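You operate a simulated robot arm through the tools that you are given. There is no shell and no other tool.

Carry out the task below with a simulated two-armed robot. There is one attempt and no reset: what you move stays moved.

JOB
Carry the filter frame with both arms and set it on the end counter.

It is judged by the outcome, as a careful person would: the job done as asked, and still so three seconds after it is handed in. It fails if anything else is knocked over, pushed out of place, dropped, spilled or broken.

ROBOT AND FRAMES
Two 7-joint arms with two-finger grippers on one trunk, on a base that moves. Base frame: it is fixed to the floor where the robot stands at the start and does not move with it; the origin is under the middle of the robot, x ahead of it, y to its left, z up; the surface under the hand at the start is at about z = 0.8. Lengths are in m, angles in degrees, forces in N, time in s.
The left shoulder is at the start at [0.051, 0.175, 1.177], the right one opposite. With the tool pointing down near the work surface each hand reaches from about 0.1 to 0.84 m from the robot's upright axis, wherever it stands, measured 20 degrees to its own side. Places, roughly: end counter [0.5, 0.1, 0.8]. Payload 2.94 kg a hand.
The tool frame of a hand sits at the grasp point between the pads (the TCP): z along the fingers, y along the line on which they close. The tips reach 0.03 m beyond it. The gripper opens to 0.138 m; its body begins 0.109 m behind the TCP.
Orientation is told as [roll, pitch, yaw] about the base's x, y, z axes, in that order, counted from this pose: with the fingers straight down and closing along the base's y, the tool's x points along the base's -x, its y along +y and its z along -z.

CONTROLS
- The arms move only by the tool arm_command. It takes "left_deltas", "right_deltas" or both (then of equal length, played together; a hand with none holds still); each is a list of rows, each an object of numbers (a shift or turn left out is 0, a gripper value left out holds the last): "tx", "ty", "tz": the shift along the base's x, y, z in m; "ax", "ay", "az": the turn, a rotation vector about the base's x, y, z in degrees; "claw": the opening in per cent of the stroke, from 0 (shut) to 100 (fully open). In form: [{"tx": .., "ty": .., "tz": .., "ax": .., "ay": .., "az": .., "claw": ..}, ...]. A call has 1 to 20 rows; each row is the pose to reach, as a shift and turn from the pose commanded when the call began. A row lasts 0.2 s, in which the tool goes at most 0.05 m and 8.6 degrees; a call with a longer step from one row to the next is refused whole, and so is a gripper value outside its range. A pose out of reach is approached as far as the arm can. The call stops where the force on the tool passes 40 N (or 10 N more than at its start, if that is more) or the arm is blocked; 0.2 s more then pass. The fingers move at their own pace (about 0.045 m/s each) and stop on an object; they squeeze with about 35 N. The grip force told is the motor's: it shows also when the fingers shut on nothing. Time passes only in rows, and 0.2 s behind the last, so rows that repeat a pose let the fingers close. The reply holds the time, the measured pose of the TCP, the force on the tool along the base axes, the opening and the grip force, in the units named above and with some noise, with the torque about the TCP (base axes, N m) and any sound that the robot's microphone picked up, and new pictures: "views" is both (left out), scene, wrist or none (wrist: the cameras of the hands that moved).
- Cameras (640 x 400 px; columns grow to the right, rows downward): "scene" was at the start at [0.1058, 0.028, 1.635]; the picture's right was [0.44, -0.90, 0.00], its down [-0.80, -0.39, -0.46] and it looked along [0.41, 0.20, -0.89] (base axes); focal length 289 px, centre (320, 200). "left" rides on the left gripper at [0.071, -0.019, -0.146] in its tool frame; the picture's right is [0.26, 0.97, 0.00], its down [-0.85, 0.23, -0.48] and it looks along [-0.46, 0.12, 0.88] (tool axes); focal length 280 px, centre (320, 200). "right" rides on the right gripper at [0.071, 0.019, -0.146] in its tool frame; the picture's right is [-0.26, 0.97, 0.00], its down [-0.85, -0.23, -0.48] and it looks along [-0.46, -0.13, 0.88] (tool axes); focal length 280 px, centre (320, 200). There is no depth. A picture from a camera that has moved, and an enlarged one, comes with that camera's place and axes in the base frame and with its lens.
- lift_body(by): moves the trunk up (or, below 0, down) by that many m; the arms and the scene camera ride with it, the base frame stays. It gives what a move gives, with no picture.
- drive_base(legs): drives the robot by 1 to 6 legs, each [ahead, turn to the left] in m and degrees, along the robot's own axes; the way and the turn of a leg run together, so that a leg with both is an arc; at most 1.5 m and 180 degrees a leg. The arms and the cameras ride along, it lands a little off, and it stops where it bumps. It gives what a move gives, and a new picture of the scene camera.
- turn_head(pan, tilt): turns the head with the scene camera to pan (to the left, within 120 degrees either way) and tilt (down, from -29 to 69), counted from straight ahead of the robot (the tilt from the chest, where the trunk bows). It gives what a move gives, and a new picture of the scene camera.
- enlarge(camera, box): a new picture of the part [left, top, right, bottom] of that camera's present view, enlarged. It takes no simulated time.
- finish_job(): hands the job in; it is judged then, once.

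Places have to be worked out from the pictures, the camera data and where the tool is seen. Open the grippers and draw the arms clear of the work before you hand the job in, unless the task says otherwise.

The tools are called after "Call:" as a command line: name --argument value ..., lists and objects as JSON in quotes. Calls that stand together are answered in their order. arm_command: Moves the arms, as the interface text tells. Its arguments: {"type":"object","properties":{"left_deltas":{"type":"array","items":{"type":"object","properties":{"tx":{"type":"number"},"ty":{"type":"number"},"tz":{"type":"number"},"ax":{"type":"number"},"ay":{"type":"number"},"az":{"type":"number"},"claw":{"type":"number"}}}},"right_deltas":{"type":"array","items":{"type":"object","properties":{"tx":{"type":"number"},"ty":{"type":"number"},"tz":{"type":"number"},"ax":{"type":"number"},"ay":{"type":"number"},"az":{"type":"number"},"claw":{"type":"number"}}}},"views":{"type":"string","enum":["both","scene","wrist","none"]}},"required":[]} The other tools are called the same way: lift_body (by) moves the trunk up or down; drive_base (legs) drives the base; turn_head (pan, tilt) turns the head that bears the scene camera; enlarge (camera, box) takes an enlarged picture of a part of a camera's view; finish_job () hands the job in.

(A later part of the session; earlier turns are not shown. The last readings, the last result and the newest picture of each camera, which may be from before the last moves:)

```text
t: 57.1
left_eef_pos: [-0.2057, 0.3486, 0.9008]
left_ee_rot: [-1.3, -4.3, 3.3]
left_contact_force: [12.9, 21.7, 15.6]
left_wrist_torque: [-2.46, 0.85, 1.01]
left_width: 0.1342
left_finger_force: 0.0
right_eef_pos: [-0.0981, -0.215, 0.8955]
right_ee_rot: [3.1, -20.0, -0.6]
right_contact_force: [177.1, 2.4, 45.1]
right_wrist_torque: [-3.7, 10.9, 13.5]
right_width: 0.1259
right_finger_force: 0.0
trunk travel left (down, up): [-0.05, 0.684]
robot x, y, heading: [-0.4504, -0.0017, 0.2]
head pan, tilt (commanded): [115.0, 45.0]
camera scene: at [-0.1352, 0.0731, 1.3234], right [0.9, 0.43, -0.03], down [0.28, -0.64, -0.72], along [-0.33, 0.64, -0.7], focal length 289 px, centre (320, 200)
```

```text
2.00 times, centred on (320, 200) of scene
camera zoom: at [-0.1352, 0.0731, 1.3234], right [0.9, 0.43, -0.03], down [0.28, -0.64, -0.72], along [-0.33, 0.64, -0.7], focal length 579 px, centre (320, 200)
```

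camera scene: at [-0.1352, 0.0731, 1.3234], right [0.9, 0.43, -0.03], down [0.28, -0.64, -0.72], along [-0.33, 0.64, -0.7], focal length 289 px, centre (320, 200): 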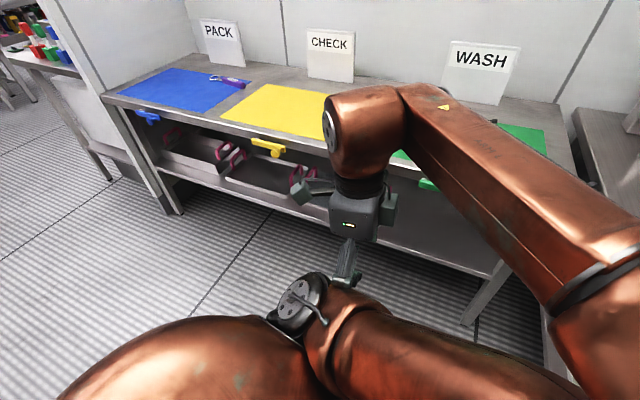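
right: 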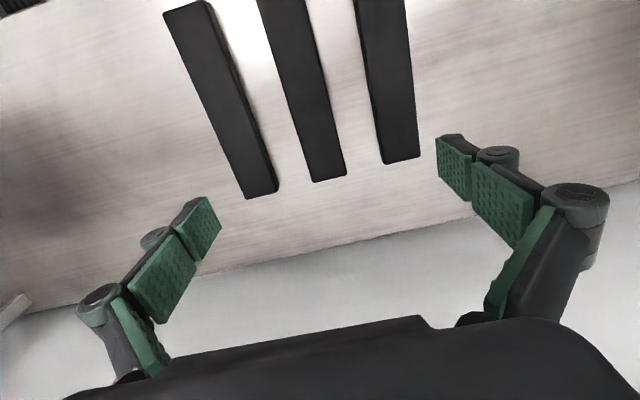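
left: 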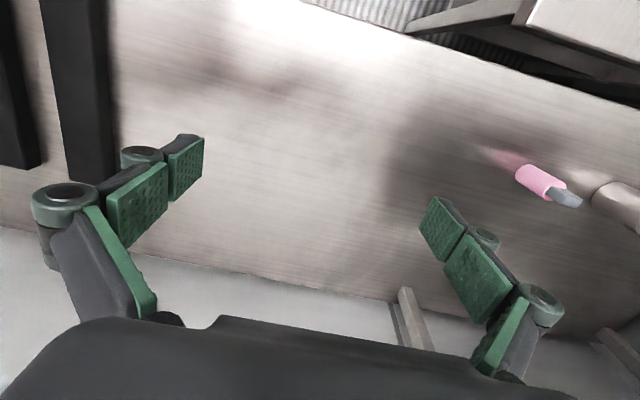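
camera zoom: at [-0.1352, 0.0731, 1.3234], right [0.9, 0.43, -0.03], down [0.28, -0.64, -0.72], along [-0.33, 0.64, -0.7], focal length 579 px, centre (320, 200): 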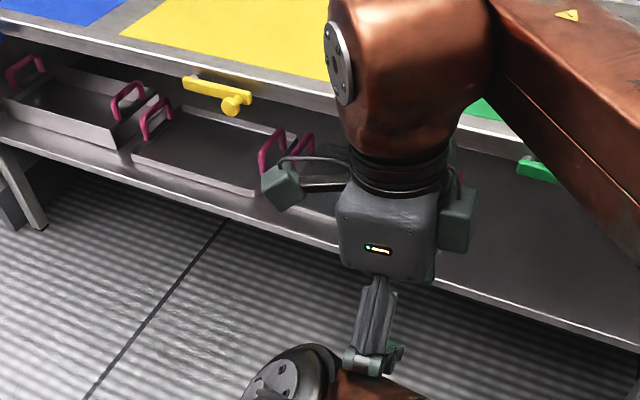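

Something was hit: the right hand reads about 170 N and the trunk is deflected. I'll back out along the same path to relieve it, then look.

Call:
drive_base --legs '[[-0.35, 0]]'

Call:
turn_head --pan -20 --tilt 50

Call:
turn_head --pan -60 --tilt 45

```text
t: 57.8
left_eef_pos: [-0.3239, 0.3369, 0.9039]
left_ee_rot: [-2.3, -0.3, 5.7]
left_contact_force: [2.8, 0.5, -1.6]
left_wrist_torque: [0.01, 0.28, -0.02]
left_width: 0.1393
left_finger_force: 0.1
right_eef_pos: [-0.0791, -0.1874, 0.9221]
right_ee_rot: [13.4, -34.9, -10.2]
right_contact_force: [140.7, 27.9, 74.4]
right_wrist_torque: [-6.54, 6.97, 9.48]
right_width: 0.1
right_finger_force: 0.0
trunk travel left (down, up): [-0.05, 0.684]
robot x, y, heading: [-0.4517, -0.0012, 0.3]
head pan, tilt (commanded): [115.0, 45.0]
stopped in leg 1: the force on the tool passed its limit at 212 N (the readings are from after the stop); the commanded pose is now the measured one
camera scene: at [-0.1024, 0.0777, 1.3198], right [0.9, 0.43, -0.06], down [0.26, -0.64, -0.72], along [-0.35, 0.64, -0.69], focal length 289 px, centre (320, 200)
```

scene: 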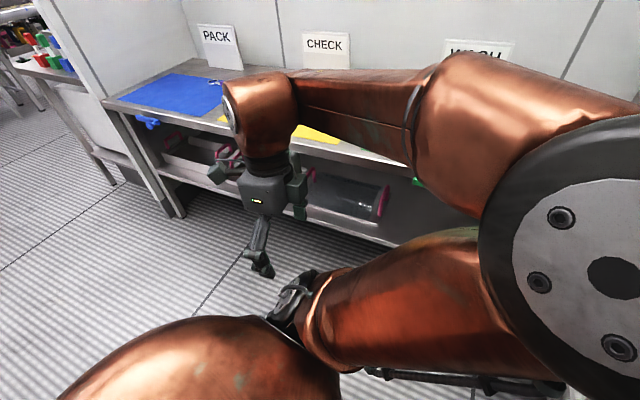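

```text
t: 60.0
left_eef_pos: [-0.3078, 0.3419, 0.8992]
left_ee_rot: [-2.4, -7.1, 3.8]
left_contact_force: [-3.7, 1.8, 1.4]
left_wrist_torque: [-0.16, 0.0, -0.29]
left_width: 0.1372
left_finger_force: 0.1
right_eef_pos: [-0.1191, -0.1936, 0.9248]
right_ee_rot: [11.4, -34.1, -7.2]
right_contact_force: [4.8, 5.1, -0.5]
right_wrist_torque: [-0.11, 0.2, 0.18]
right_width: 0.1313
right_finger_force: 0.1
trunk travel left (down, up): [-0.05, 0.684]
robot x, y, heading: [-0.4508, 0.0005, 0.2]
head pan, tilt (commanded): [-20.0, 50.0]
camera scene: at [-0.0707, -0.0262, 1.3202], right [-0.34, -0.94, 0.0], down [-0.72, 0.26, -0.64], along [0.6, -0.22, -0.77], focal length 289 px, centre (320, 200)
```

scene: 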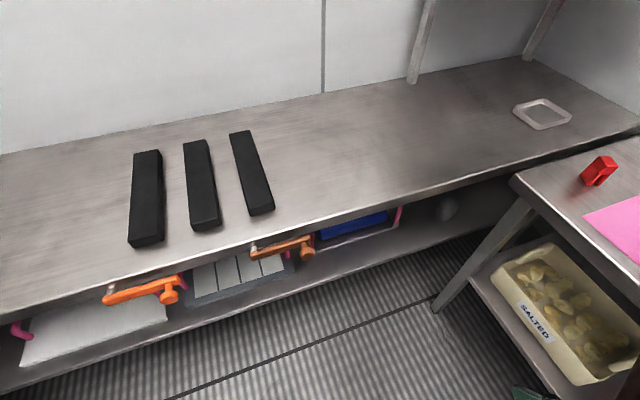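

```text
t: 61.1
left_eef_pos: [-0.3112, 0.3426, 0.8992]
left_ee_rot: [-2.4, -7.3, 3.8]
left_contact_force: [-2.2, 2.8, 0.1]
left_wrist_torque: [-0.1, -0.08, -0.05]
left_width: 0.1368
left_finger_force: 0.0
right_eef_pos: [-0.1207, -0.192, 0.9272]
right_ee_rot: [11.3, -34.6, -7.2]
right_contact_force: [1.6, 2.8, -0.1]
right_wrist_torque: [-0.08, 0.1, 0.08]
right_width: 0.1353
right_finger_force: 0.1
trunk travel left (down, up): [-0.05, 0.684]
robot x, y, heading: [-0.4482, -0.001, 0.3]
head pan, tilt (commanded): [-60.0, 45.0]
camera scene: at [-0.1086, -0.07, 1.3291], right [-0.86, -0.5, 0.0], down [-0.36, 0.61, -0.71], along [0.36, -0.61, -0.71], focal length 289 px, centre (320, 200)
```

scene: 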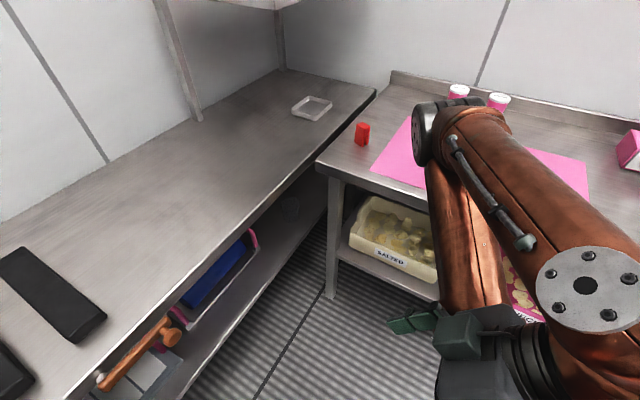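

Forces are now relieved. I'll enlarge the right arm region to see what it touched and check whether the items on the right counter are still in place.

Call:
enlarge --camera "scene" --box '[320, 60, 640, 260]'

Call:
enlarge --camera "right" --box '[0, 0, 640, 400]'

Call:
enlarge --camera "left" --box '[0, 0, 640, 400]'

```text
2.00 times, centred on (480, 160) of scene
camera zoom: at [-0.1086, -0.07, 1.3291], right [-0.86, -0.5, 0.0], down [-0.36, 0.61, -0.71], along [0.36, -0.61, -0.71], focal length 579 px, centre (0, 280)
```

zoom: 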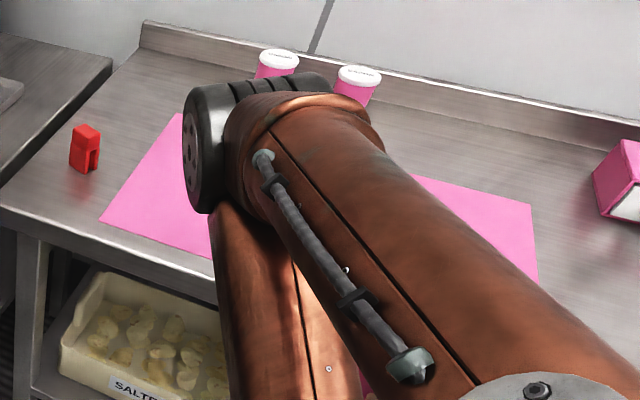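

```text
1.00 times, centred on (320, 200) of right (not enlarged: the box is as wide or as high as the picture)
camera zoom: at [-0.2627, -0.1856, 1.0064], right [0.23, 0.93, 0.3], down [0.42, -0.37, 0.83], along [0.88, -0.06, -0.47], focal length 280 px, centre (320, 200)
```

zoom: 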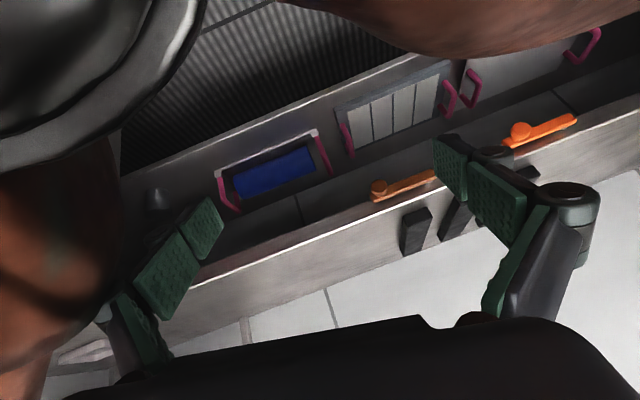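

```text
1.00 times, centred on (320, 200) of left (not enlarged: the box is as wide or as high as the picture)
camera zoom: at [-0.4001, 0.3239, 1.0349], right [-0.32, 0.94, -0.07], down [0.76, 0.3, 0.57], along [0.56, 0.12, -0.82], focal length 280 px, centre (320, 200)
```

zoom: 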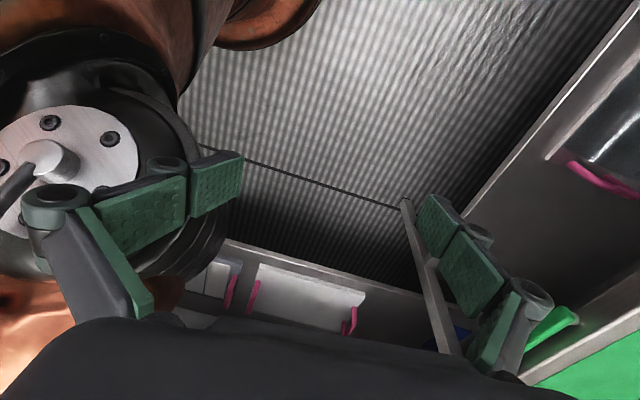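

The bars and levers appear unmoved. It seems lowering bowed the chest forward and the elbows bulged forward/hit each other or the counter edge. I'll raise the trunk back up first, then view.

Call:
lift_body --by 0.15

Call:
turn_head --pan -45 --tilt 55

Call:
turn_head --pan 20 --tilt 60

```text
t: 62.2
left_eef_pos: [-0.3238, 0.3447, 0.9993]
left_ee_rot: [-2.2, -7.5, 3.3]
left_contact_force: [-9.3, 11.1, 13.0]
left_wrist_torque: [-1.47, -0.59, -0.62]
left_width: 0.1331
left_finger_force: 0.2
right_eef_pos: [-0.1291, -0.1944, 1.0267]
right_ee_rot: [11.5, -35.6, -7.3]
right_contact_force: [-1.5, 0.1, -0.1]
right_wrist_torque: [-0.02, -0.05, 0.0]
right_width: 0.1381
right_finger_force: 0.1
trunk travel left (down, up): [-0.145, 0.589]
robot x, y, heading: [-0.4474, 0.0006, 0.1]
head pan, tilt (commanded): [-60.0, 45.0]
stopped: the force on the tool passed its limit at 48 N (the readings are from after the stop); the commanded pose is now the measured one
```

```text
t: 62.9
left_eef_pos: [-0.3186, 0.343, 0.9965]
left_ee_rot: [-2.3, -7.3, 3.3]
left_contact_force: [-18.9, 14.0, 14.8]
left_wrist_torque: [-1.95, -1.02, -1.35]
left_width: 0.1327
left_finger_force: 0.0
right_eef_pos: [-0.1255, -0.1942, 1.0247]
right_ee_rot: [11.3, -35.2, -7.3]
right_contact_force: [-0.4, -0.4, 0.7]
right_wrist_torque: [0.03, -0.02, 0.0]
right_width: 0.1379
right_finger_force: 0.0
trunk travel left (down, up): [-0.145, 0.589]
robot x, y, heading: [-0.4475, -0.0018, 0.2]
head pan, tilt (commanded): [-45.0, 55.0]
camera scene: at [-0.1972, -0.0512, 1.4277], right [-0.7, -0.71, 0.0], down [-0.58, 0.58, -0.57], along [0.41, -0.4, -0.82], focal length 289 px, centre (320, 200)
```

scene: 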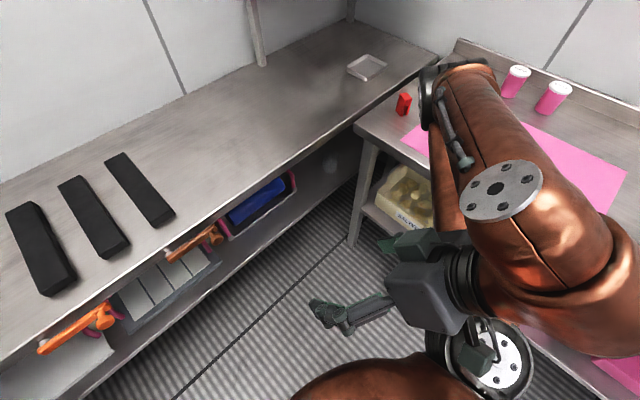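

```text
t: 64.3
left_eef_pos: [-0.3176, 0.3439, 0.9944]
left_ee_rot: [-2.4, -7.3, 3.4]
left_contact_force: [-7.5, 17.5, 18.7]
left_wrist_torque: [-2.46, -0.43, -0.6]
left_width: 0.1324
left_finger_force: 0.1
right_eef_pos: [-0.1257, -0.1933, 1.0236]
right_ee_rot: [11.4, -35.2, -7.3]
right_contact_force: [-0.1, 0.7, 0.2]
right_wrist_torque: [-0.02, 0.0, 0.01]
right_width: 0.1382
right_finger_force: 0.1
trunk travel left (down, up): [-0.145, 0.589]
robot x, y, heading: [-0.4531, -0.0024, 0.2]
head pan, tilt (commanded): [20.0, 60.0]
camera scene: at [-0.1852, 0.0227, 1.4214], right [0.34, -0.94, 0.0], down [-0.81, -0.3, -0.5], along [0.47, 0.17, -0.87], focal length 289 px, centre (320, 200)
```

scene: 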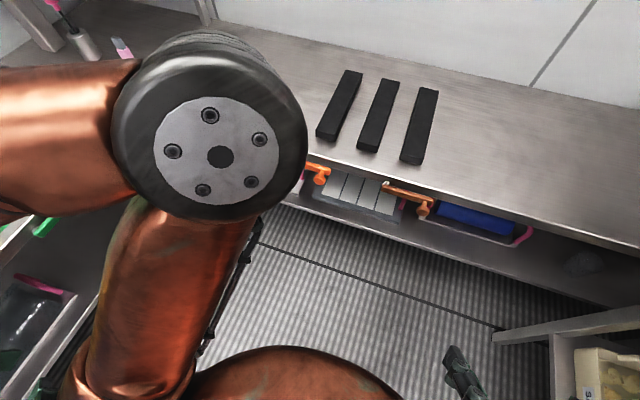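

The left hand is folded against its own shoulder joint (small steady force). I'll move the left hand forward and slightly out to free it, and straighten its orientation afterward.

Call:
arm_command --left_deltas '[{"tx": 0.03, "ty": 0.01, "tz": 0.0}, {"tx": 0.07, "ty": 0.02}, {"tx": 0.11, "ty": 0.03}, {"tx": 0.15, "ty": 0.03}, {"tx": 0.19, "ty": 0.03}]' --views "both"

```text
t: 64.6
left_eef_pos: [-0.3139, 0.3484, 0.9966]
left_ee_rot: [-2.1, -6.8, 3.1]
left_contact_force: [3.7, 14.7, 8.1]
left_wrist_torque: [-1.37, 0.22, 0.21]
left_width: 0.1336
left_finger_force: 0.0
right_eef_pos: [-0.1251, -0.1945, 1.0242]
right_ee_rot: [11.5, -35.1, -7.1]
right_contact_force: [0.2, 0.4, 0.5]
right_wrist_torque: [0.03, -0.02, 0.0]
right_width: 0.138
right_finger_force: 0.0
trunk travel left (down, up): [-0.145, 0.589]
robot x, y, heading: [-0.4503, 0.001, 0.2]
head pan, tilt (commanded): [20.0, 60.0]
stopped in row 1 (left hand): the force on the tool passed its limit at 46 N (the readings are from after the stop); the commanded pose is now the measured one
camera scene: at [-0.1844, 0.0228, 1.4212], right [0.35, -0.94, 0.0], down [-0.81, -0.3, -0.5], along [0.47, 0.17, -0.87], focal length 289 px, centre (320, 200)
camera left: at [-0.4007, 0.3286, 1.1337], right [-0.31, 0.95, -0.07], down [0.77, 0.29, 0.56], along [0.55, 0.12, -0.82], focal length 280 px, centre (320, 200)
```

scene: 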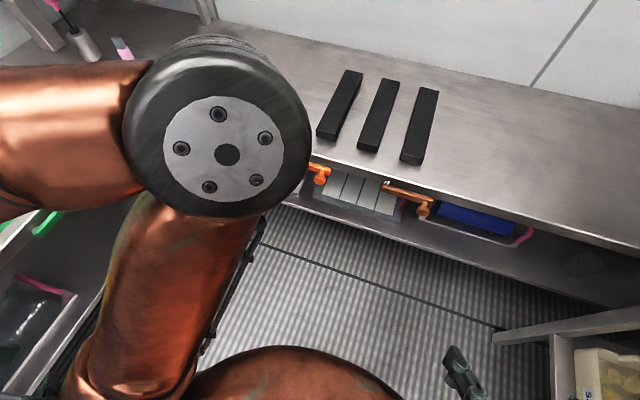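
left: 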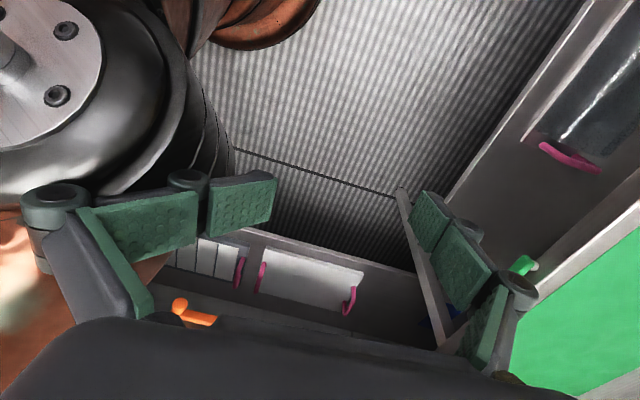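

The left gripper's inner finger is resting against the left shoulder joint. I'll narrow the left gripper to take the finger off it, then move outward (+y).

Call:
arm_command --left_deltas '[{"claw": 40}, {"claw": 40}, {"ty": 0.01, "claw": 40}, {"ty": 0.03, "claw": 40}, {"ty": 0.05, "claw": 40}, {"ty": 0.07, "claw": 40}]' --views "wrist"

```text
t: 66.0
left_eef_pos: [-0.3124, 0.4171, 0.9956]
left_ee_rot: [-2.3, -6.8, 3.1]
left_contact_force: [0.3, 0.4, 0.4]
left_wrist_torque: [-0.02, 0.02, -0.01]
left_width: 0.0552
left_finger_force: 0.0
right_eef_pos: [-0.1255, -0.1937, 1.0241]
right_ee_rot: [11.5, -35.3, -7.2]
right_contact_force: [0.7, 0.4, -0.2]
right_wrist_torque: [-0.02, 0.0, 0.03]
right_width: 0.1379
right_finger_force: 0.0
trunk travel left (down, up): [-0.145, 0.589]
robot x, y, heading: [-0.4459, -0.0033, 0.3]
head pan, tilt (commanded): [20.0, 60.0]
camera left: at [-0.4014, 0.3987, 1.133], right [-0.31, 0.95, -0.07], down [0.77, 0.29, 0.56], along [0.56, 0.12, -0.82], focal length 280 px, centre (320, 200)
```

left: 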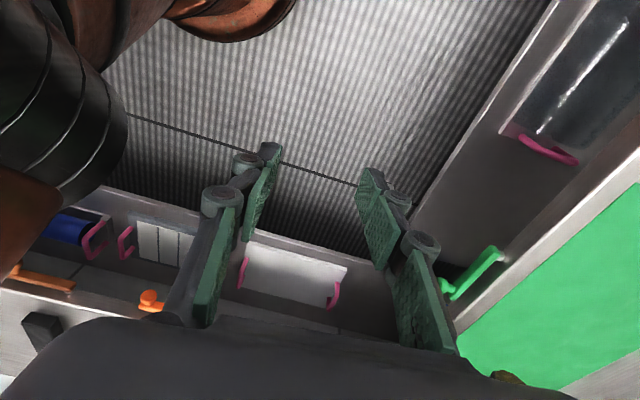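

Contact is gone. I'll move the left hand forward and level it, keeping it clear of the left counter.

Call:
arm_command --left_deltas '[{"tx": 0.04, "ay": 2}, {"tx": 0.08, "ay": 5}, {"tx": 0.12, "ay": 7, "ax": 2}, {"tx": 0.16, "ay": 7, "ax": 2, "az": -3}, {"tx": 0.2, "ay": 7, "ax": 2, "az": -3}]' --right_deltas '[{"tx": 0.02, "tz": 0.03}, {"tx": 0.04, "tz": 0.06, "ay": 5}, {"tx": 0.06, "tz": 0.08, "ay": 12}, {"tx": 0.07, "tz": 0.1, "ay": 19, "ax": -4}, {"tx": 0.08, "tz": 0.1, "ay": 26, "ax": -7}]' --views "both"

```text
t: 67.2
left_eef_pos: [-0.1128, 0.4157, 0.9965]
left_ee_rot: [-0.1, 0.3, -0.1]
left_contact_force: [0.6, -0.3, 0.8]
left_wrist_torque: [0.0, 0.07, -0.01]
left_width: 0.055
left_finger_force: 0.1
right_eef_pos: [-0.0426, -0.1946, 1.1226]
right_ee_rot: [1.5, -9.6, -3.2]
right_contact_force: [0.3, 0.1, 0.1]
right_wrist_torque: [0.02, 0.06, 0.01]
right_width: 0.1379
right_finger_force: 0.0
trunk travel left (down, up): [-0.145, 0.589]
robot x, y, heading: [-0.4494, -0.0011, 0.5]
head pan, tilt (commanded): [20.0, 60.0]
camera scene: at [-0.1817, 0.0224, 1.4207], right [0.35, -0.94, 0.0], down [-0.81, -0.3, -0.5], along [0.47, 0.17, -0.87], focal length 289 px, centre (320, 200)
camera right: at [-0.1359, -0.173, 1.2542], right [0.31, 0.95, 0.07], down [0.74, -0.28, 0.61], along [0.59, -0.14, -0.79], focal length 280 px, centre (320, 200)
camera left: at [-0.1828, 0.3964, 1.142], right [-0.26, 0.97, 0.0], down [0.85, 0.23, 0.47], along [0.46, 0.12, -0.88], focal length 280 px, centre (320, 200)
```

scene: 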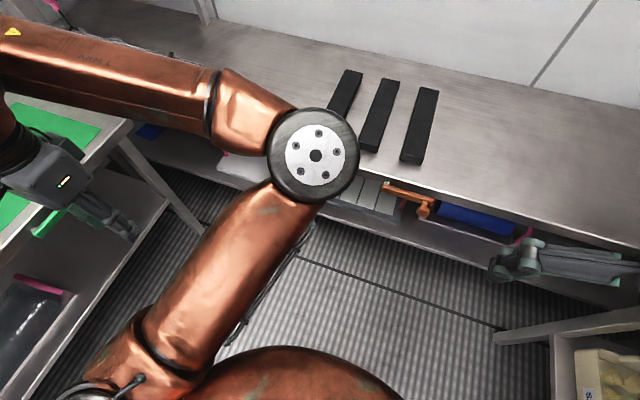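
right: 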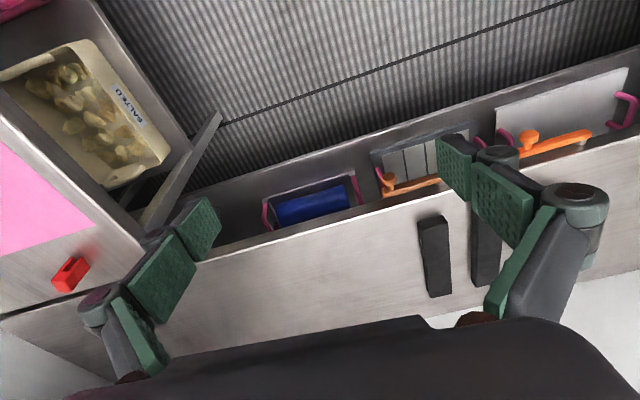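
left: 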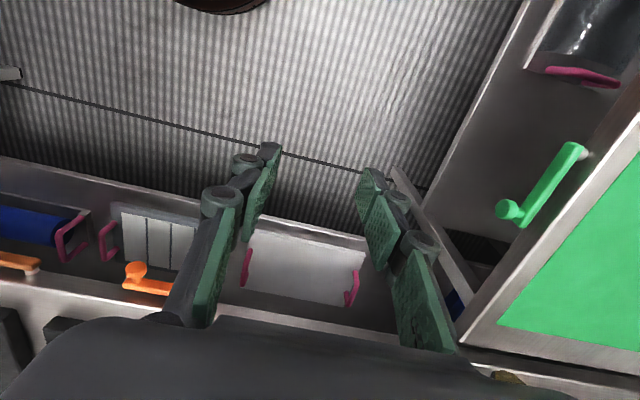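

Both arms are free now. I'll check the right counter (pink ramekin) for disturbance and then look at the left shelf's third item.

Call:
turn_head --pan -75 --tilt 45

Call:
turn_head --pan 110 --tilt 50

Call:
enlarge --camera "scene" --box '[200, 100, 520, 300]'

```text
t: 68.9
left_eef_pos: [-0.1148, 0.4146, 0.9973]
left_ee_rot: [-0.1, 0.1, 0.0]
left_contact_force: [-0.1, 0.4, -0.8]
left_wrist_torque: [0.0, 0.01, 0.0]
left_width: 0.0553
left_finger_force: 0.1
right_eef_pos: [-0.0459, -0.193, 1.1238]
right_ee_rot: [1.3, -10.0, -3.2]
right_contact_force: [-0.6, -1.0, 0.0]
right_wrist_torque: [-0.01, -0.01, 0.03]
right_width: 0.138
right_finger_force: 0.0
trunk travel left (down, up): [-0.145, 0.589]
robot x, y, heading: [-0.447, -0.001, 0.3]
head pan, tilt (commanded): [-75.0, 45.0]
camera scene: at [-0.2262, -0.0787, 1.4409], right [-0.96, -0.26, 0.0], down [-0.19, 0.68, -0.71], along [0.19, -0.68, -0.71], focal length 289 px, centre (320, 200)
```

scene: 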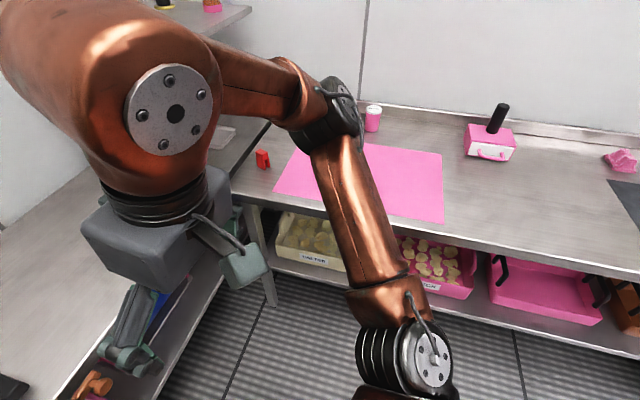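

```text
t: 71.6
left_eef_pos: [-0.1158, 0.4159, 0.9974]
left_ee_rot: [-0.2, 0.1, 0.0]
left_contact_force: [0.4, -0.3, 1.3]
left_wrist_torque: [-0.03, 0.01, -0.01]
left_width: 0.0552
left_finger_force: 0.1
right_eef_pos: [-0.045, -0.1947, 1.1233]
right_ee_rot: [1.5, -10.0, -3.4]
right_contact_force: [-0.7, 0.3, 0.8]
right_wrist_torque: [0.02, 0.0, 0.0]
right_width: 0.1382
right_finger_force: 0.1
trunk travel left (down, up): [-0.145, 0.589]
robot x, y, heading: [-0.4528, -0.0017, 0.2]
head pan, tilt (commanded): [110.0, 50.0]
camera scene: at [-0.2742, 0.072, 1.434], right [0.94, 0.35, 0.0], down [0.26, -0.72, -0.64], along [-0.22, 0.6, -0.77], focal length 289 px, centre (320, 200)
```

scene: 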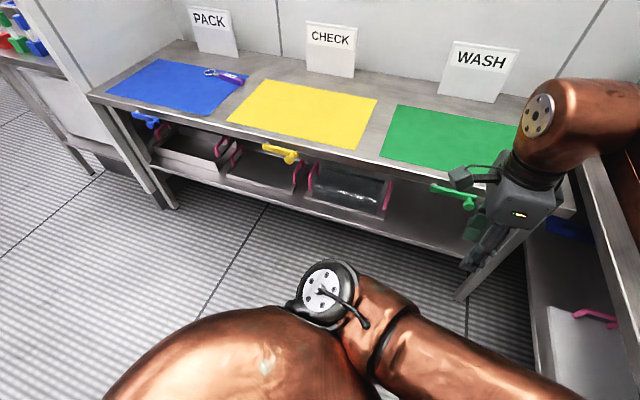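

```text
2.00 times, centred on (360, 200) of scene
camera zoom: at [-0.2742, 0.072, 1.434], right [0.94, 0.35, 0.0], down [0.26, -0.72, -0.64], along [-0.22, 0.6, -0.77], focal length 579 px, centre (240, 200)
```

zoom: 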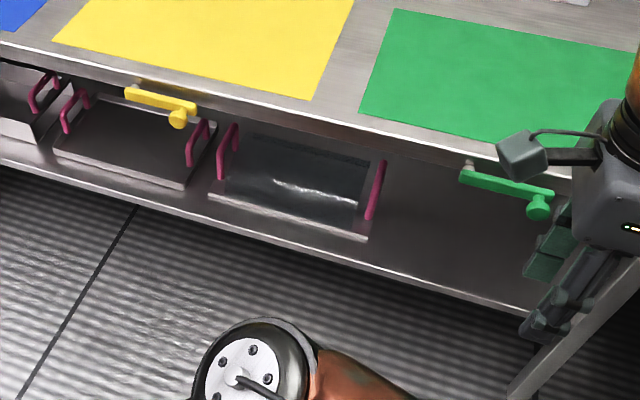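

The left shelf holds trays (one with water), so the filter frame is the dark frame with four panels on the end-counter shelf. I'll back up to have room, with hands kept well forward this time.

Call:
drive_base --legs '[[-0.4, 0]]'

Call:
arm_command --left_deltas '[{"tx": 0.04, "tz": 0.02}, {"tx": 0.08, "tz": 0.04}, {"tx": 0.12, "tz": 0.06}, {"tx": 0.15, "tz": 0.08, "claw": 100}, {"tx": 0.18, "tz": 0.1, "claw": 100}]' --right_deltas '[{"tx": 0.03, "ty": -0.02, "ay": 3}, {"tx": 0.06, "ty": -0.04, "ay": 6}, {"tx": 0.09, "ty": -0.06, "ay": 10}, {"tx": 0.11, "ty": -0.09, "ay": 10, "az": 3}, {"tx": 0.13, "ty": -0.12, "ay": 10, "az": 3}]' --views "none"

Call:
turn_head --pan 0 --tilt 40

Call:
turn_head --pan -60 --tilt 40

```text
t: 74.1
left_eef_pos: [-0.5176, 0.4137, 0.9971]
left_ee_rot: [-0.1, 0.0, 0.0]
left_contact_force: [-0.9, 0.5, 0.3]
left_wrist_torque: [0.01, 0.0, 0.02]
left_width: 0.0551
left_finger_force: 0.1
right_eef_pos: [-0.4475, -0.195, 1.1227]
right_ee_rot: [1.4, -9.9, -3.1]
right_contact_force: [-0.3, 0.8, 0.1]
right_wrist_torque: [-0.01, -0.04, -0.01]
right_width: 0.1381
right_finger_force: 0.1
trunk travel left (down, up): [-0.145, 0.589]
robot x, y, heading: [-0.8535, -0.0058, 0.2]
head pan, tilt (commanded): [110.0, 50.0]
camera scene: at [-0.6771, 0.0704, 1.4342], right [0.94, 0.35, 0.0], down [0.27, -0.72, -0.64], along [-0.22, 0.6, -0.77], focal length 289 px, centre (320, 200)
```

scene: 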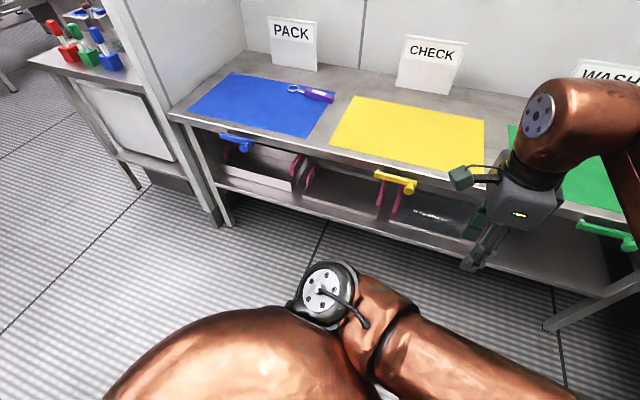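

```text
t: 75.3
left_eef_pos: [-0.3362, 0.4132, 1.0967]
left_ee_rot: [0.0, 0.3, 0.0]
left_contact_force: [-0.3, 0.1, 0.1]
left_wrist_torque: [0.0, 0.03, 0.01]
left_width: 0.109
left_finger_force: 0.0
right_eef_pos: [-0.3151, -0.3144, 1.1231]
right_ee_rot: [1.2, 0.2, -0.1]
right_contact_force: [1.0, -0.7, -0.1]
right_wrist_torque: [0.04, -0.02, 0.05]
right_width: 0.1381
right_finger_force: 0.1
trunk travel left (down, up): [-0.145, 0.589]
robot x, y, heading: [-0.8493, -0.0052, 0.5]
head pan, tilt (commanded): [110.0, 50.0]
```

```text
t: 77.2
left_eef_pos: [-0.3361, 0.4152, 1.0971]
left_ee_rot: [-0.2, 0.0, 0.0]
left_contact_force: [0.1, 0.3, -0.2]
left_wrist_torque: [0.03, 0.01, 0.0]
left_width: 0.138
left_finger_force: 0.0
right_eef_pos: [-0.3173, -0.3139, 1.1243]
right_ee_rot: [1.1, 0.2, -0.2]
right_contact_force: [-0.5, -0.2, 0.1]
right_wrist_torque: [-0.02, -0.02, 0.02]
right_width: 0.1379
right_finger_force: 0.0
trunk travel left (down, up): [-0.145, 0.589]
robot x, y, heading: [-0.8478, -0.0024, 0.5]
head pan, tilt (commanded): [0.0, 40.0]
camera scene: at [-0.5642, -0.0015, 1.4481], right [0.01, -1.0, 0.0], down [-0.64, 0.0, -0.77], along [0.77, 0.0, -0.64], focal length 289 px, centre (320, 200)
```

scene: 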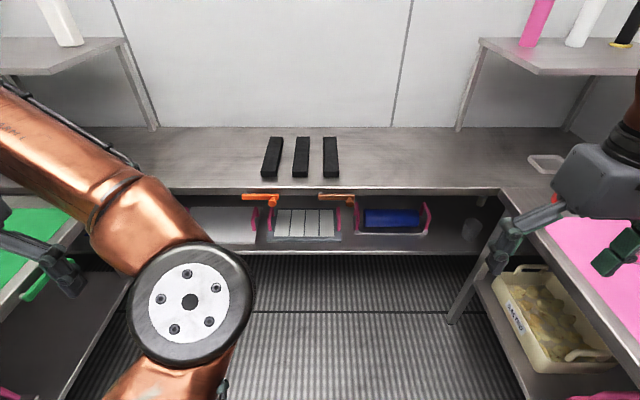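

```text
t: 78.5
left_eef_pos: [-0.3379, 0.4155, 1.0963]
left_ee_rot: [-0.1, 0.1, 0.1]
left_contact_force: [-0.2, 0.0, 0.1]
left_wrist_torque: [-0.02, -0.04, -0.02]
left_width: 0.1378
left_finger_force: 0.0
right_eef_pos: [-0.3159, -0.3139, 1.1236]
right_ee_rot: [1.0, 0.2, -0.3]
right_contact_force: [-0.2, 0.1, -0.4]
right_wrist_torque: [0.0, 0.02, 0.04]
right_width: 0.138
right_finger_force: 0.0
trunk travel left (down, up): [-0.145, 0.589]
robot x, y, heading: [-0.8524, -0.0001, 0.3]
head pan, tilt (commanded): [-60.0, 40.0]
camera scene: at [-0.6062, -0.0754, 1.4481], right [-0.86, -0.51, 0.0], down [-0.33, 0.55, -0.77], along [0.39, -0.66, -0.64], focal length 289 px, centre (320, 200)
```

scene: 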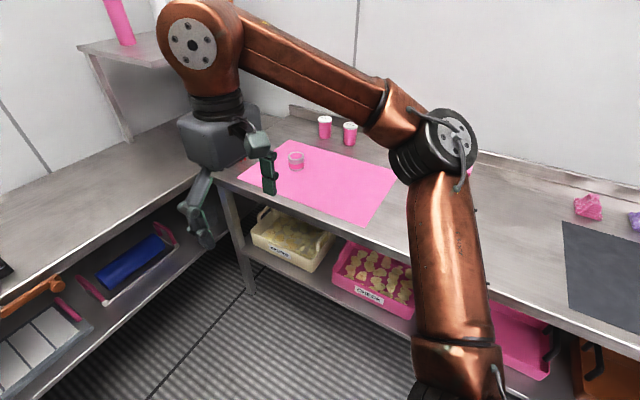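

The ramekin and everything on the right counter are still in place. Now I'll look at the frame closely from here for measurements.

Call:
turn_head --pan 0 --tilt 35

Call:
enlarge --camera "scene" --box '[220, 180, 380, 280]'

```text
t: 79.8
left_eef_pos: [-0.3371, 0.414, 1.0957]
left_ee_rot: [-0.2, 0.1, 0.0]
left_contact_force: [0.8, -0.6, -0.1]
left_wrist_torque: [-0.01, 0.02, 0.01]
left_width: 0.1381
left_finger_force: 0.0
right_eef_pos: [-0.3161, -0.3142, 1.1231]
right_ee_rot: [1.1, 0.1, -0.3]
right_contact_force: [0.0, 0.0, -0.8]
right_wrist_torque: [-0.02, 0.0, -0.04]
right_width: 0.1381
right_finger_force: 0.1
trunk travel left (down, up): [-0.145, 0.589]
robot x, y, heading: [-0.8545, -0.0018, 0.3]
head pan, tilt (commanded): [0.0, 35.0]
camera scene: at [-0.5611, -0.0016, 1.4557], right [0.0, -1.0, 0.0], down [-0.57, 0.0, -0.82], along [0.82, 0.0, -0.57], focal length 289 px, centre (320, 200)
```

scene: 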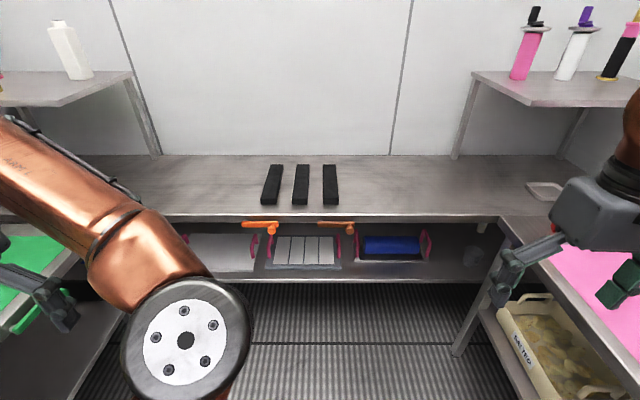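

```text
4.00 times, centred on (300, 230) of scene
camera zoom: at [-0.5611, -0.0016, 1.4557], right [0.0, -1.0, 0.0], down [-0.57, 0.0, -0.82], along [0.82, 0.0, -0.57], focal length 1158 px, centre (400, 80)
```

zoom: 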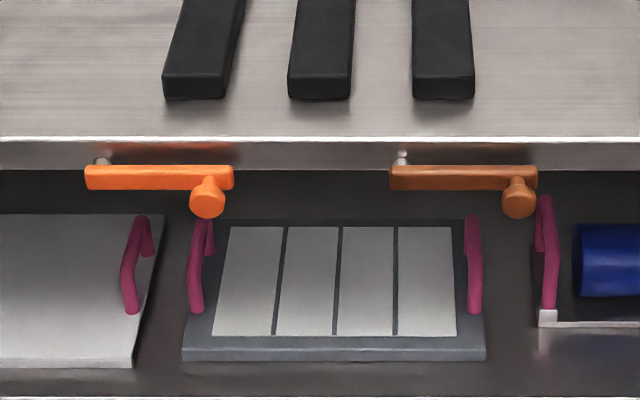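

The counter's front edge is at about x=0.28, z=0.76–0.80. I need a second viewpoint for the shelf height, so I'll lower the trunk (hands are well forward now) and look again.

Call:
lift_body --by -0.14

Call:
turn_head --pan 0 --tilt 25

Call:
enlarge --camera "scene" --box '[220, 170, 380, 270]'

```text
t: 81.5
left_eef_pos: [-0.3073, 0.4122, 0.9445]
left_ee_rot: [-0.5, 1.9, -0.1]
left_contact_force: [-3.4, 1.0, -0.7]
left_wrist_torque: [-0.02, -0.32, -0.02]
left_width: 0.1378
left_finger_force: 0.0
right_eef_pos: [-0.2324, -0.3199, 0.9125]
right_ee_rot: [0.5, 9.9, -1.0]
right_contact_force: [-1.1, -0.4, -1.6]
right_wrist_torque: [-0.05, -0.21, -0.03]
right_width: 0.138
right_finger_force: 0.1
trunk travel left (down, up): [-0.005, 0.729]
robot x, y, heading: [-0.8524, -0.0008, 0.4]
head pan, tilt (commanded): [0.0, 35.0]
```

```text
t: 82.2
left_eef_pos: [-0.3424, 0.41, 0.967]
left_ee_rot: [0.8, -0.1, 2.3]
left_contact_force: [-0.7, -1.1, 0.2]
left_wrist_torque: [0.04, -0.02, -0.01]
left_width: 0.1379
left_finger_force: 0.1
right_eef_pos: [-0.2449, -0.3311, 0.916]
right_ee_rot: [3.0, 9.1, -3.4]
right_contact_force: [-0.3, 0.7, 0.2]
right_wrist_torque: [0.0, -0.02, 0.0]
right_width: 0.138
right_finger_force: 0.1
trunk travel left (down, up): [-0.005, 0.729]
robot x, y, heading: [-0.8466, -0.0049, 0.2]
head pan, tilt (commanded): [0.0, 25.0]
camera scene: at [-0.2956, -0.0005, 1.2741], right [0.01, -1.0, 0.0], down [-0.5, 0.0, -0.86], along [0.86, 0.01, -0.5], focal length 289 px, centre (320, 200)
```

scene: 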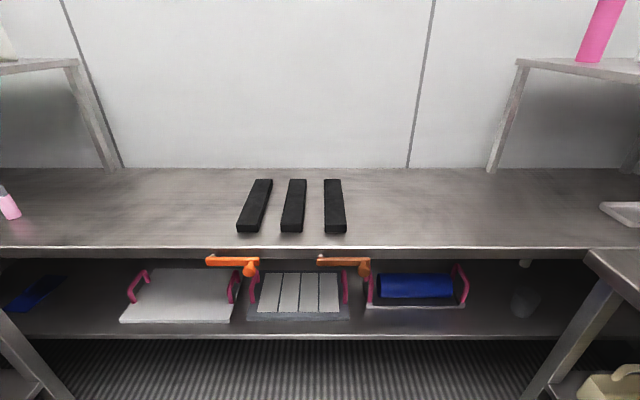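

```text
4.00 times, centred on (300, 220) of scene
camera zoom: at [-0.2956, -0.0005, 1.2741], right [0.01, -1.0, 0.0], down [-0.5, 0.0, -0.86], along [0.86, 0.01, -0.5], focal length 1158 px, centre (400, 120)
```

zoom: 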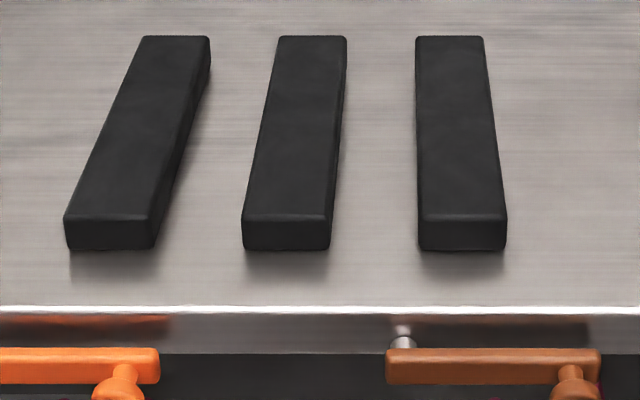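

The counter edge measurement agrees (x≈0.283). Now I enlarge the shelf part in this view.

Call:
enlarge --camera "scene" --box '[220, 245, 380, 345]'

Call:
enlarge --camera "right" --box '[0, 0, 640, 400]'

Call:
enlarge --camera "left" --box '[0, 0, 640, 400]'

```text
4.00 times, centred on (300, 295) of scene
camera zoom: at [-0.2956, -0.0005, 1.2741], right [0.01, -1.0, 0.0], down [-0.5, 0.0, -0.86], along [0.86, 0.01, -0.5], focal length 1158 px, centre (400, -180)
```

zoom: 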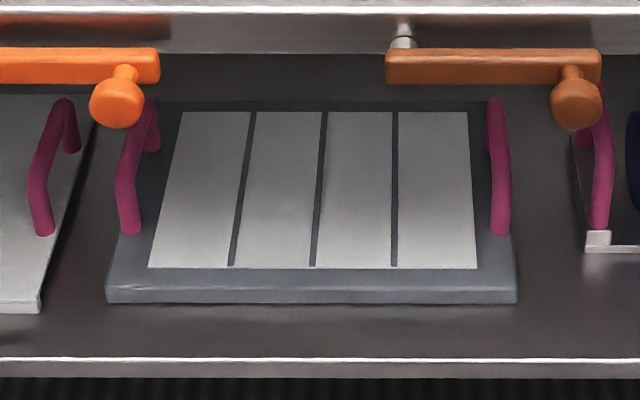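

```text
1.00 times, centred on (320, 200) of right (not enlarged: the box is as wide or as high as the picture)
camera zoom: at [-0.2908, -0.3151, 1.0704], right [0.32, 0.95, 0.01], down [0.89, -0.31, 0.32], along [0.31, -0.1, -0.95], focal length 280 px, centre (320, 200)
```

zoom: 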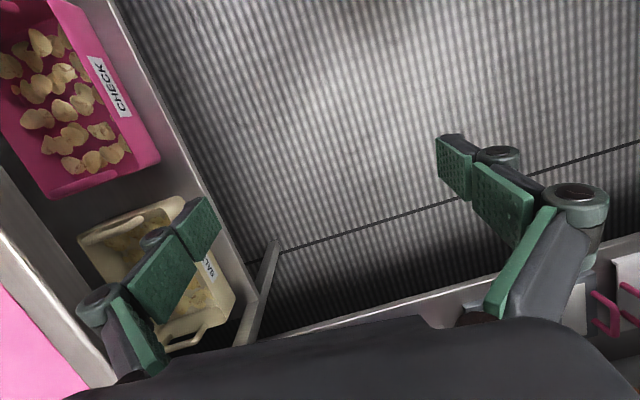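

```text
1.00 times, centred on (320, 200) of left (not enlarged: the box is as wide or as high as the picture)
camera zoom: at [-0.4135, 0.3861, 1.1122], right [-0.3, 0.95, 0.01], down [0.84, 0.26, 0.48], along [0.46, 0.16, -0.88], focal length 280 px, centre (320, 200)
```

zoom: 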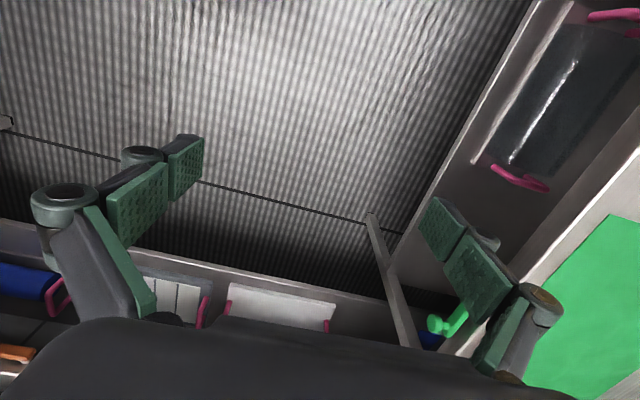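

Rough triangulation: shelf top z≈0.39–0.42, frame front edge x≈0.35–0.38, width ≈0.35. Before driving nearer for a steeper view, I'll look down to see where elbows and hands are.

Call:
turn_head --pan 30 --tilt 65

Call:
turn_head --pan -40 --tilt 60

```text
t: 83.3
left_eef_pos: [-0.3293, 0.4116, 0.9528]
left_ee_rot: [-0.4, 0.5, -0.1]
left_contact_force: [-1.0, 0.3, 0.6]
left_wrist_torque: [0.0, -0.03, 0.01]
left_width: 0.1381
left_finger_force: 0.0
right_eef_pos: [-0.2592, -0.3193, 0.9263]
right_ee_rot: [0.5, 7.9, -0.7]
right_contact_force: [-1.0, 0.2, 0.6]
right_wrist_torque: [0.0, -0.01, -0.04]
right_width: 0.138
right_finger_force: 0.0
trunk travel left (down, up): [-0.005, 0.729]
robot x, y, heading: [-0.8573, -0.0012, 0.2]
head pan, tilt (commanded): [30.0, 65.0]
camera scene: at [-0.3812, 0.0297, 1.2331], right [0.5, -0.86, -0.03], down [-0.8, -0.46, -0.38], along [0.32, 0.21, -0.92], focal length 289 px, centre (320, 200)
```

scene: 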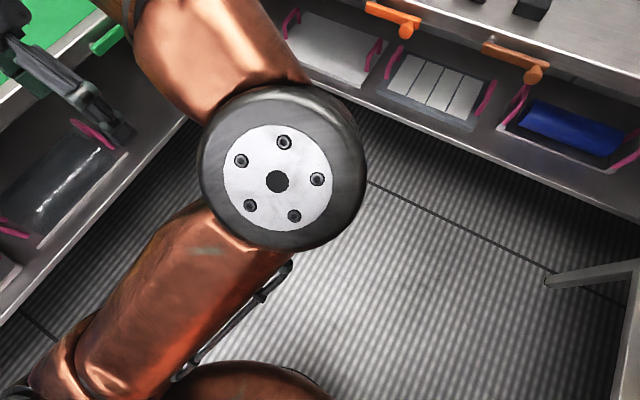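

```text
t: 84.7
left_eef_pos: [-0.334, 0.4104, 0.9622]
left_ee_rot: [0.5, 0.3, 2.1]
left_contact_force: [0.4, -1.1, -0.5]
left_wrist_torque: [0.0, 0.05, -0.01]
left_width: 0.1381
left_finger_force: 0.1
right_eef_pos: [-0.2388, -0.3297, 0.9114]
right_ee_rot: [2.8, 9.5, -3.5]
right_contact_force: [-0.5, 0.1, -0.1]
right_wrist_torque: [0.02, -0.01, -0.03]
right_width: 0.1379
right_finger_force: 0.0
trunk travel left (down, up): [-0.005, 0.729]
robot x, y, heading: [-0.8527, -0.0029, 0.5]
head pan, tilt (commanded): [-40.0, 60.0]
camera scene: at [-0.3337, -0.0432, 1.2259], right [-0.64, -0.77, 0.06], down [-0.71, 0.55, -0.43], along [0.3, -0.32, -0.9], focal length 289 px, centre (320, 200)
```

scene: 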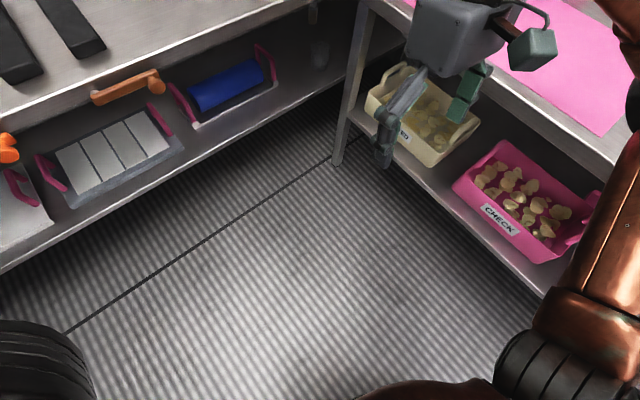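

The chest seems to lean about 5° and sway at this lowest trunk height, which is not good. I'll raise the trunk by 0.1 and check that it becomes steady.

Call:
lift_body --by 0.1

Call:
turn_head --pan -30 --tilt 60

Call:
turn_head --pan 0 --tilt 60

```text
t: 85.0
left_eef_pos: [-0.4098, 0.4002, 0.9761]
left_ee_rot: [-1.0, -4.2, 4.4]
left_contact_force: [0.9, -1.5, -2.3]
left_wrist_torque: [0.16, 0.21, 0.03]
left_width: 0.1379
left_finger_force: 0.0
right_eef_pos: [-0.2828, -0.3354, 0.9071]
right_ee_rot: [7.1, 7.4, -6.8]
right_contact_force: [-7.4, 0.5, 0.2]
right_wrist_torque: [-0.12, -0.93, -0.16]
right_width: 0.1381
right_finger_force: 0.0
trunk travel left (down, up): [-0.008, 0.727]
robot x, y, heading: [-0.8507, -0.0043, 0.5]
head pan, tilt (commanded): [-40.0, 60.0]
stopped: the arm was blocked; the commanded pose is now the measured one
```

```text
t: 85.7
left_eef_pos: [-0.4382, 0.4061, 0.9915]
left_ee_rot: [-0.5, -5.9, 1.6]
left_contact_force: [2.0, -0.5, 0.1]
left_wrist_torque: [-0.01, 0.17, 0.03]
left_width: 0.1377
left_finger_force: 0.0
right_eef_pos: [-0.3206, -0.3288, 0.9238]
right_ee_rot: [4.0, 6.3, -5.6]
right_contact_force: [1.5, -0.5, -0.2]
right_wrist_torque: [-0.01, 0.16, 0.06]
right_width: 0.138
right_finger_force: 0.0
trunk travel left (down, up): [-0.008, 0.727]
robot x, y, heading: [-0.8527, -0.0043, 0.3]
head pan, tilt (commanded): [-30.0, 60.0]
camera scene: at [-0.3832, -0.0338, 1.2428], right [-0.49, -0.87, 0.03], down [-0.78, 0.43, -0.46], along [0.39, -0.25, -0.89], focal length 289 px, centre (320, 200)
```

scene: 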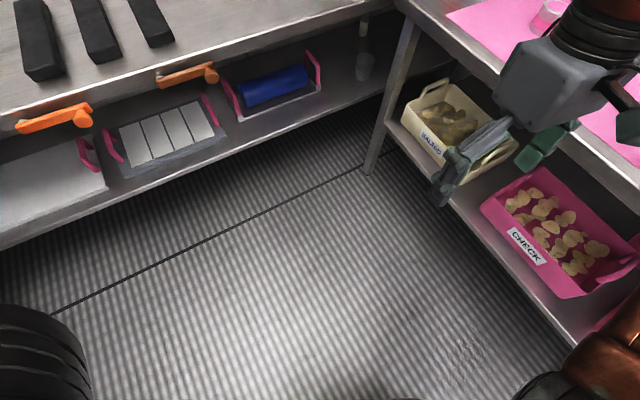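

```text
t: 86.7
left_eef_pos: [-0.4086, 0.4102, 0.9875]
left_ee_rot: [0.2, -4.1, 1.7]
left_contact_force: [-1.2, 0.7, -0.2]
left_wrist_torque: [-0.02, -0.12, 0.01]
left_width: 0.1379
left_finger_force: 0.0
right_eef_pos: [-0.3105, -0.3295, 0.9434]
right_ee_rot: [3.4, 4.9, -4.0]
right_contact_force: [-1.4, 0.6, -0.7]
right_wrist_torque: [-0.01, -0.07, 0.01]
right_width: 0.1378
right_finger_force: 0.0
trunk travel left (down, up): [-0.008, 0.727]
robot x, y, heading: [-0.8558, -0.0031, 0.3]
head pan, tilt (commanded): [0.0, 60.0]
camera scene: at [-0.4104, -0.0008, 1.2507], right [0.0, -1.0, 0.0], down [-0.88, 0.0, -0.48], along [0.48, 0.0, -0.88], focal length 289 px, centre (320, 200)
```

scene: 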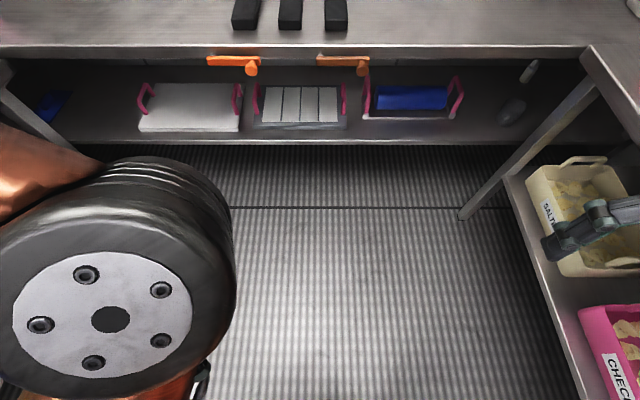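

The trunk is being pushed about because the arms are folded too tightly (left elbow right beneath the head). I'll extend both hands forward to unfold the arms.

Call:
arm_command --left_deltas '[{"tx": 0.04}, {"tx": 0.08}, {"tx": 0.12, "ay": 2}, {"tx": 0.16, "ay": 4}, {"tx": 0.2, "ay": 4}, {"tx": 0.24, "ay": 4}]' --right_deltas '[{"tx": 0.03}, {"tx": 0.06}, {"tx": 0.09, "ay": -2}, {"tx": 0.12, "ay": -4}, {"tx": 0.15, "ay": -4}, {"tx": 0.17, "ay": -4}]' --views "scene"

Call:
turn_head --pan 0 --tilt 50

```text
t: 87.8
left_eef_pos: [-0.2588, 0.4041, 1.0024]
left_ee_rot: [0.5, -2.3, 2.2]
left_contact_force: [0.7, -0.2, -0.8]
left_wrist_torque: [0.06, 0.07, 0.01]
left_width: 0.1379
left_finger_force: 0.0
right_eef_pos: [-0.1876, -0.3356, 0.9688]
right_ee_rot: [8.0, -5.4, -7.1]
right_contact_force: [0.5, -1.3, -0.7]
right_wrist_torque: [0.13, -0.01, -0.02]
right_width: 0.138
right_finger_force: 0.0
right hand out of reach, approached as far as the arm can: row 1
trunk travel left (down, up): [-0.008, 0.727]
robot x, y, heading: [-0.8472, -0.0055, 0.4]
head pan, tilt (commanded): [0.0, 60.0]
stopped in row 5 (right hand): the arm was blocked; the commanded pose is now the measured one
camera scene: at [-0.2824, 0.0001, 1.2156], right [0.01, -1.0, 0.0], down [-0.92, -0.01, -0.39], along [0.39, 0.0, -0.92], focal length 289 px, centre (320, 200)
```

scene: 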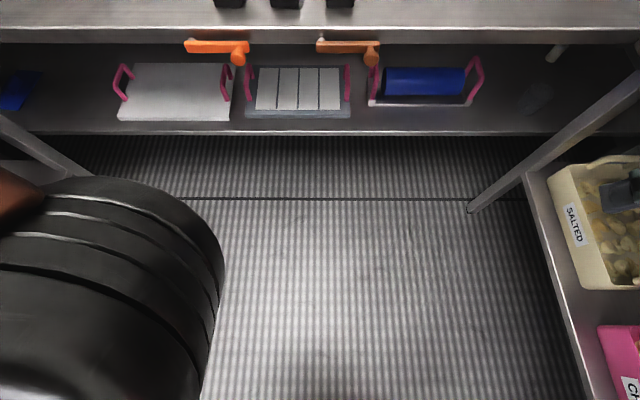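

```text
t: 88.6
left_eef_pos: [-0.3146, 0.4034, 1.021]
left_ee_rot: [-0.5, -5.7, 1.8]
left_contact_force: [1.7, 0.8, 0.7]
left_wrist_torque: [-0.04, 0.08, -0.01]
left_width: 0.1379
left_finger_force: 0.0
right_eef_pos: [-0.2471, -0.3326, 0.9912]
right_ee_rot: [6.8, -8.3, -6.0]
right_contact_force: [1.1, -0.3, -0.6]
right_wrist_torque: [-0.08, 0.06, 0.03]
right_width: 0.138
right_finger_force: 0.1
trunk travel left (down, up): [-0.008, 0.727]
robot x, y, heading: [-0.8529, -0.0063, 0.2]
head pan, tilt (commanded): [0.0, 50.0]
camera scene: at [-0.3523, -0.0007, 1.2516], right [0.01, -1.0, 0.0], down [-0.8, 0.0, -0.59], along [0.59, 0.0, -0.8], focal length 289 px, centre (320, 200)
```

scene: 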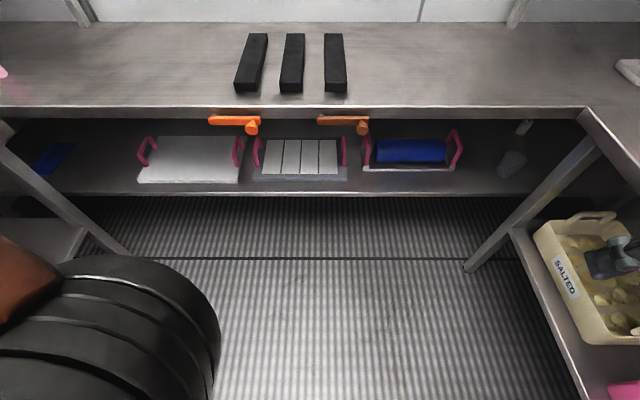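

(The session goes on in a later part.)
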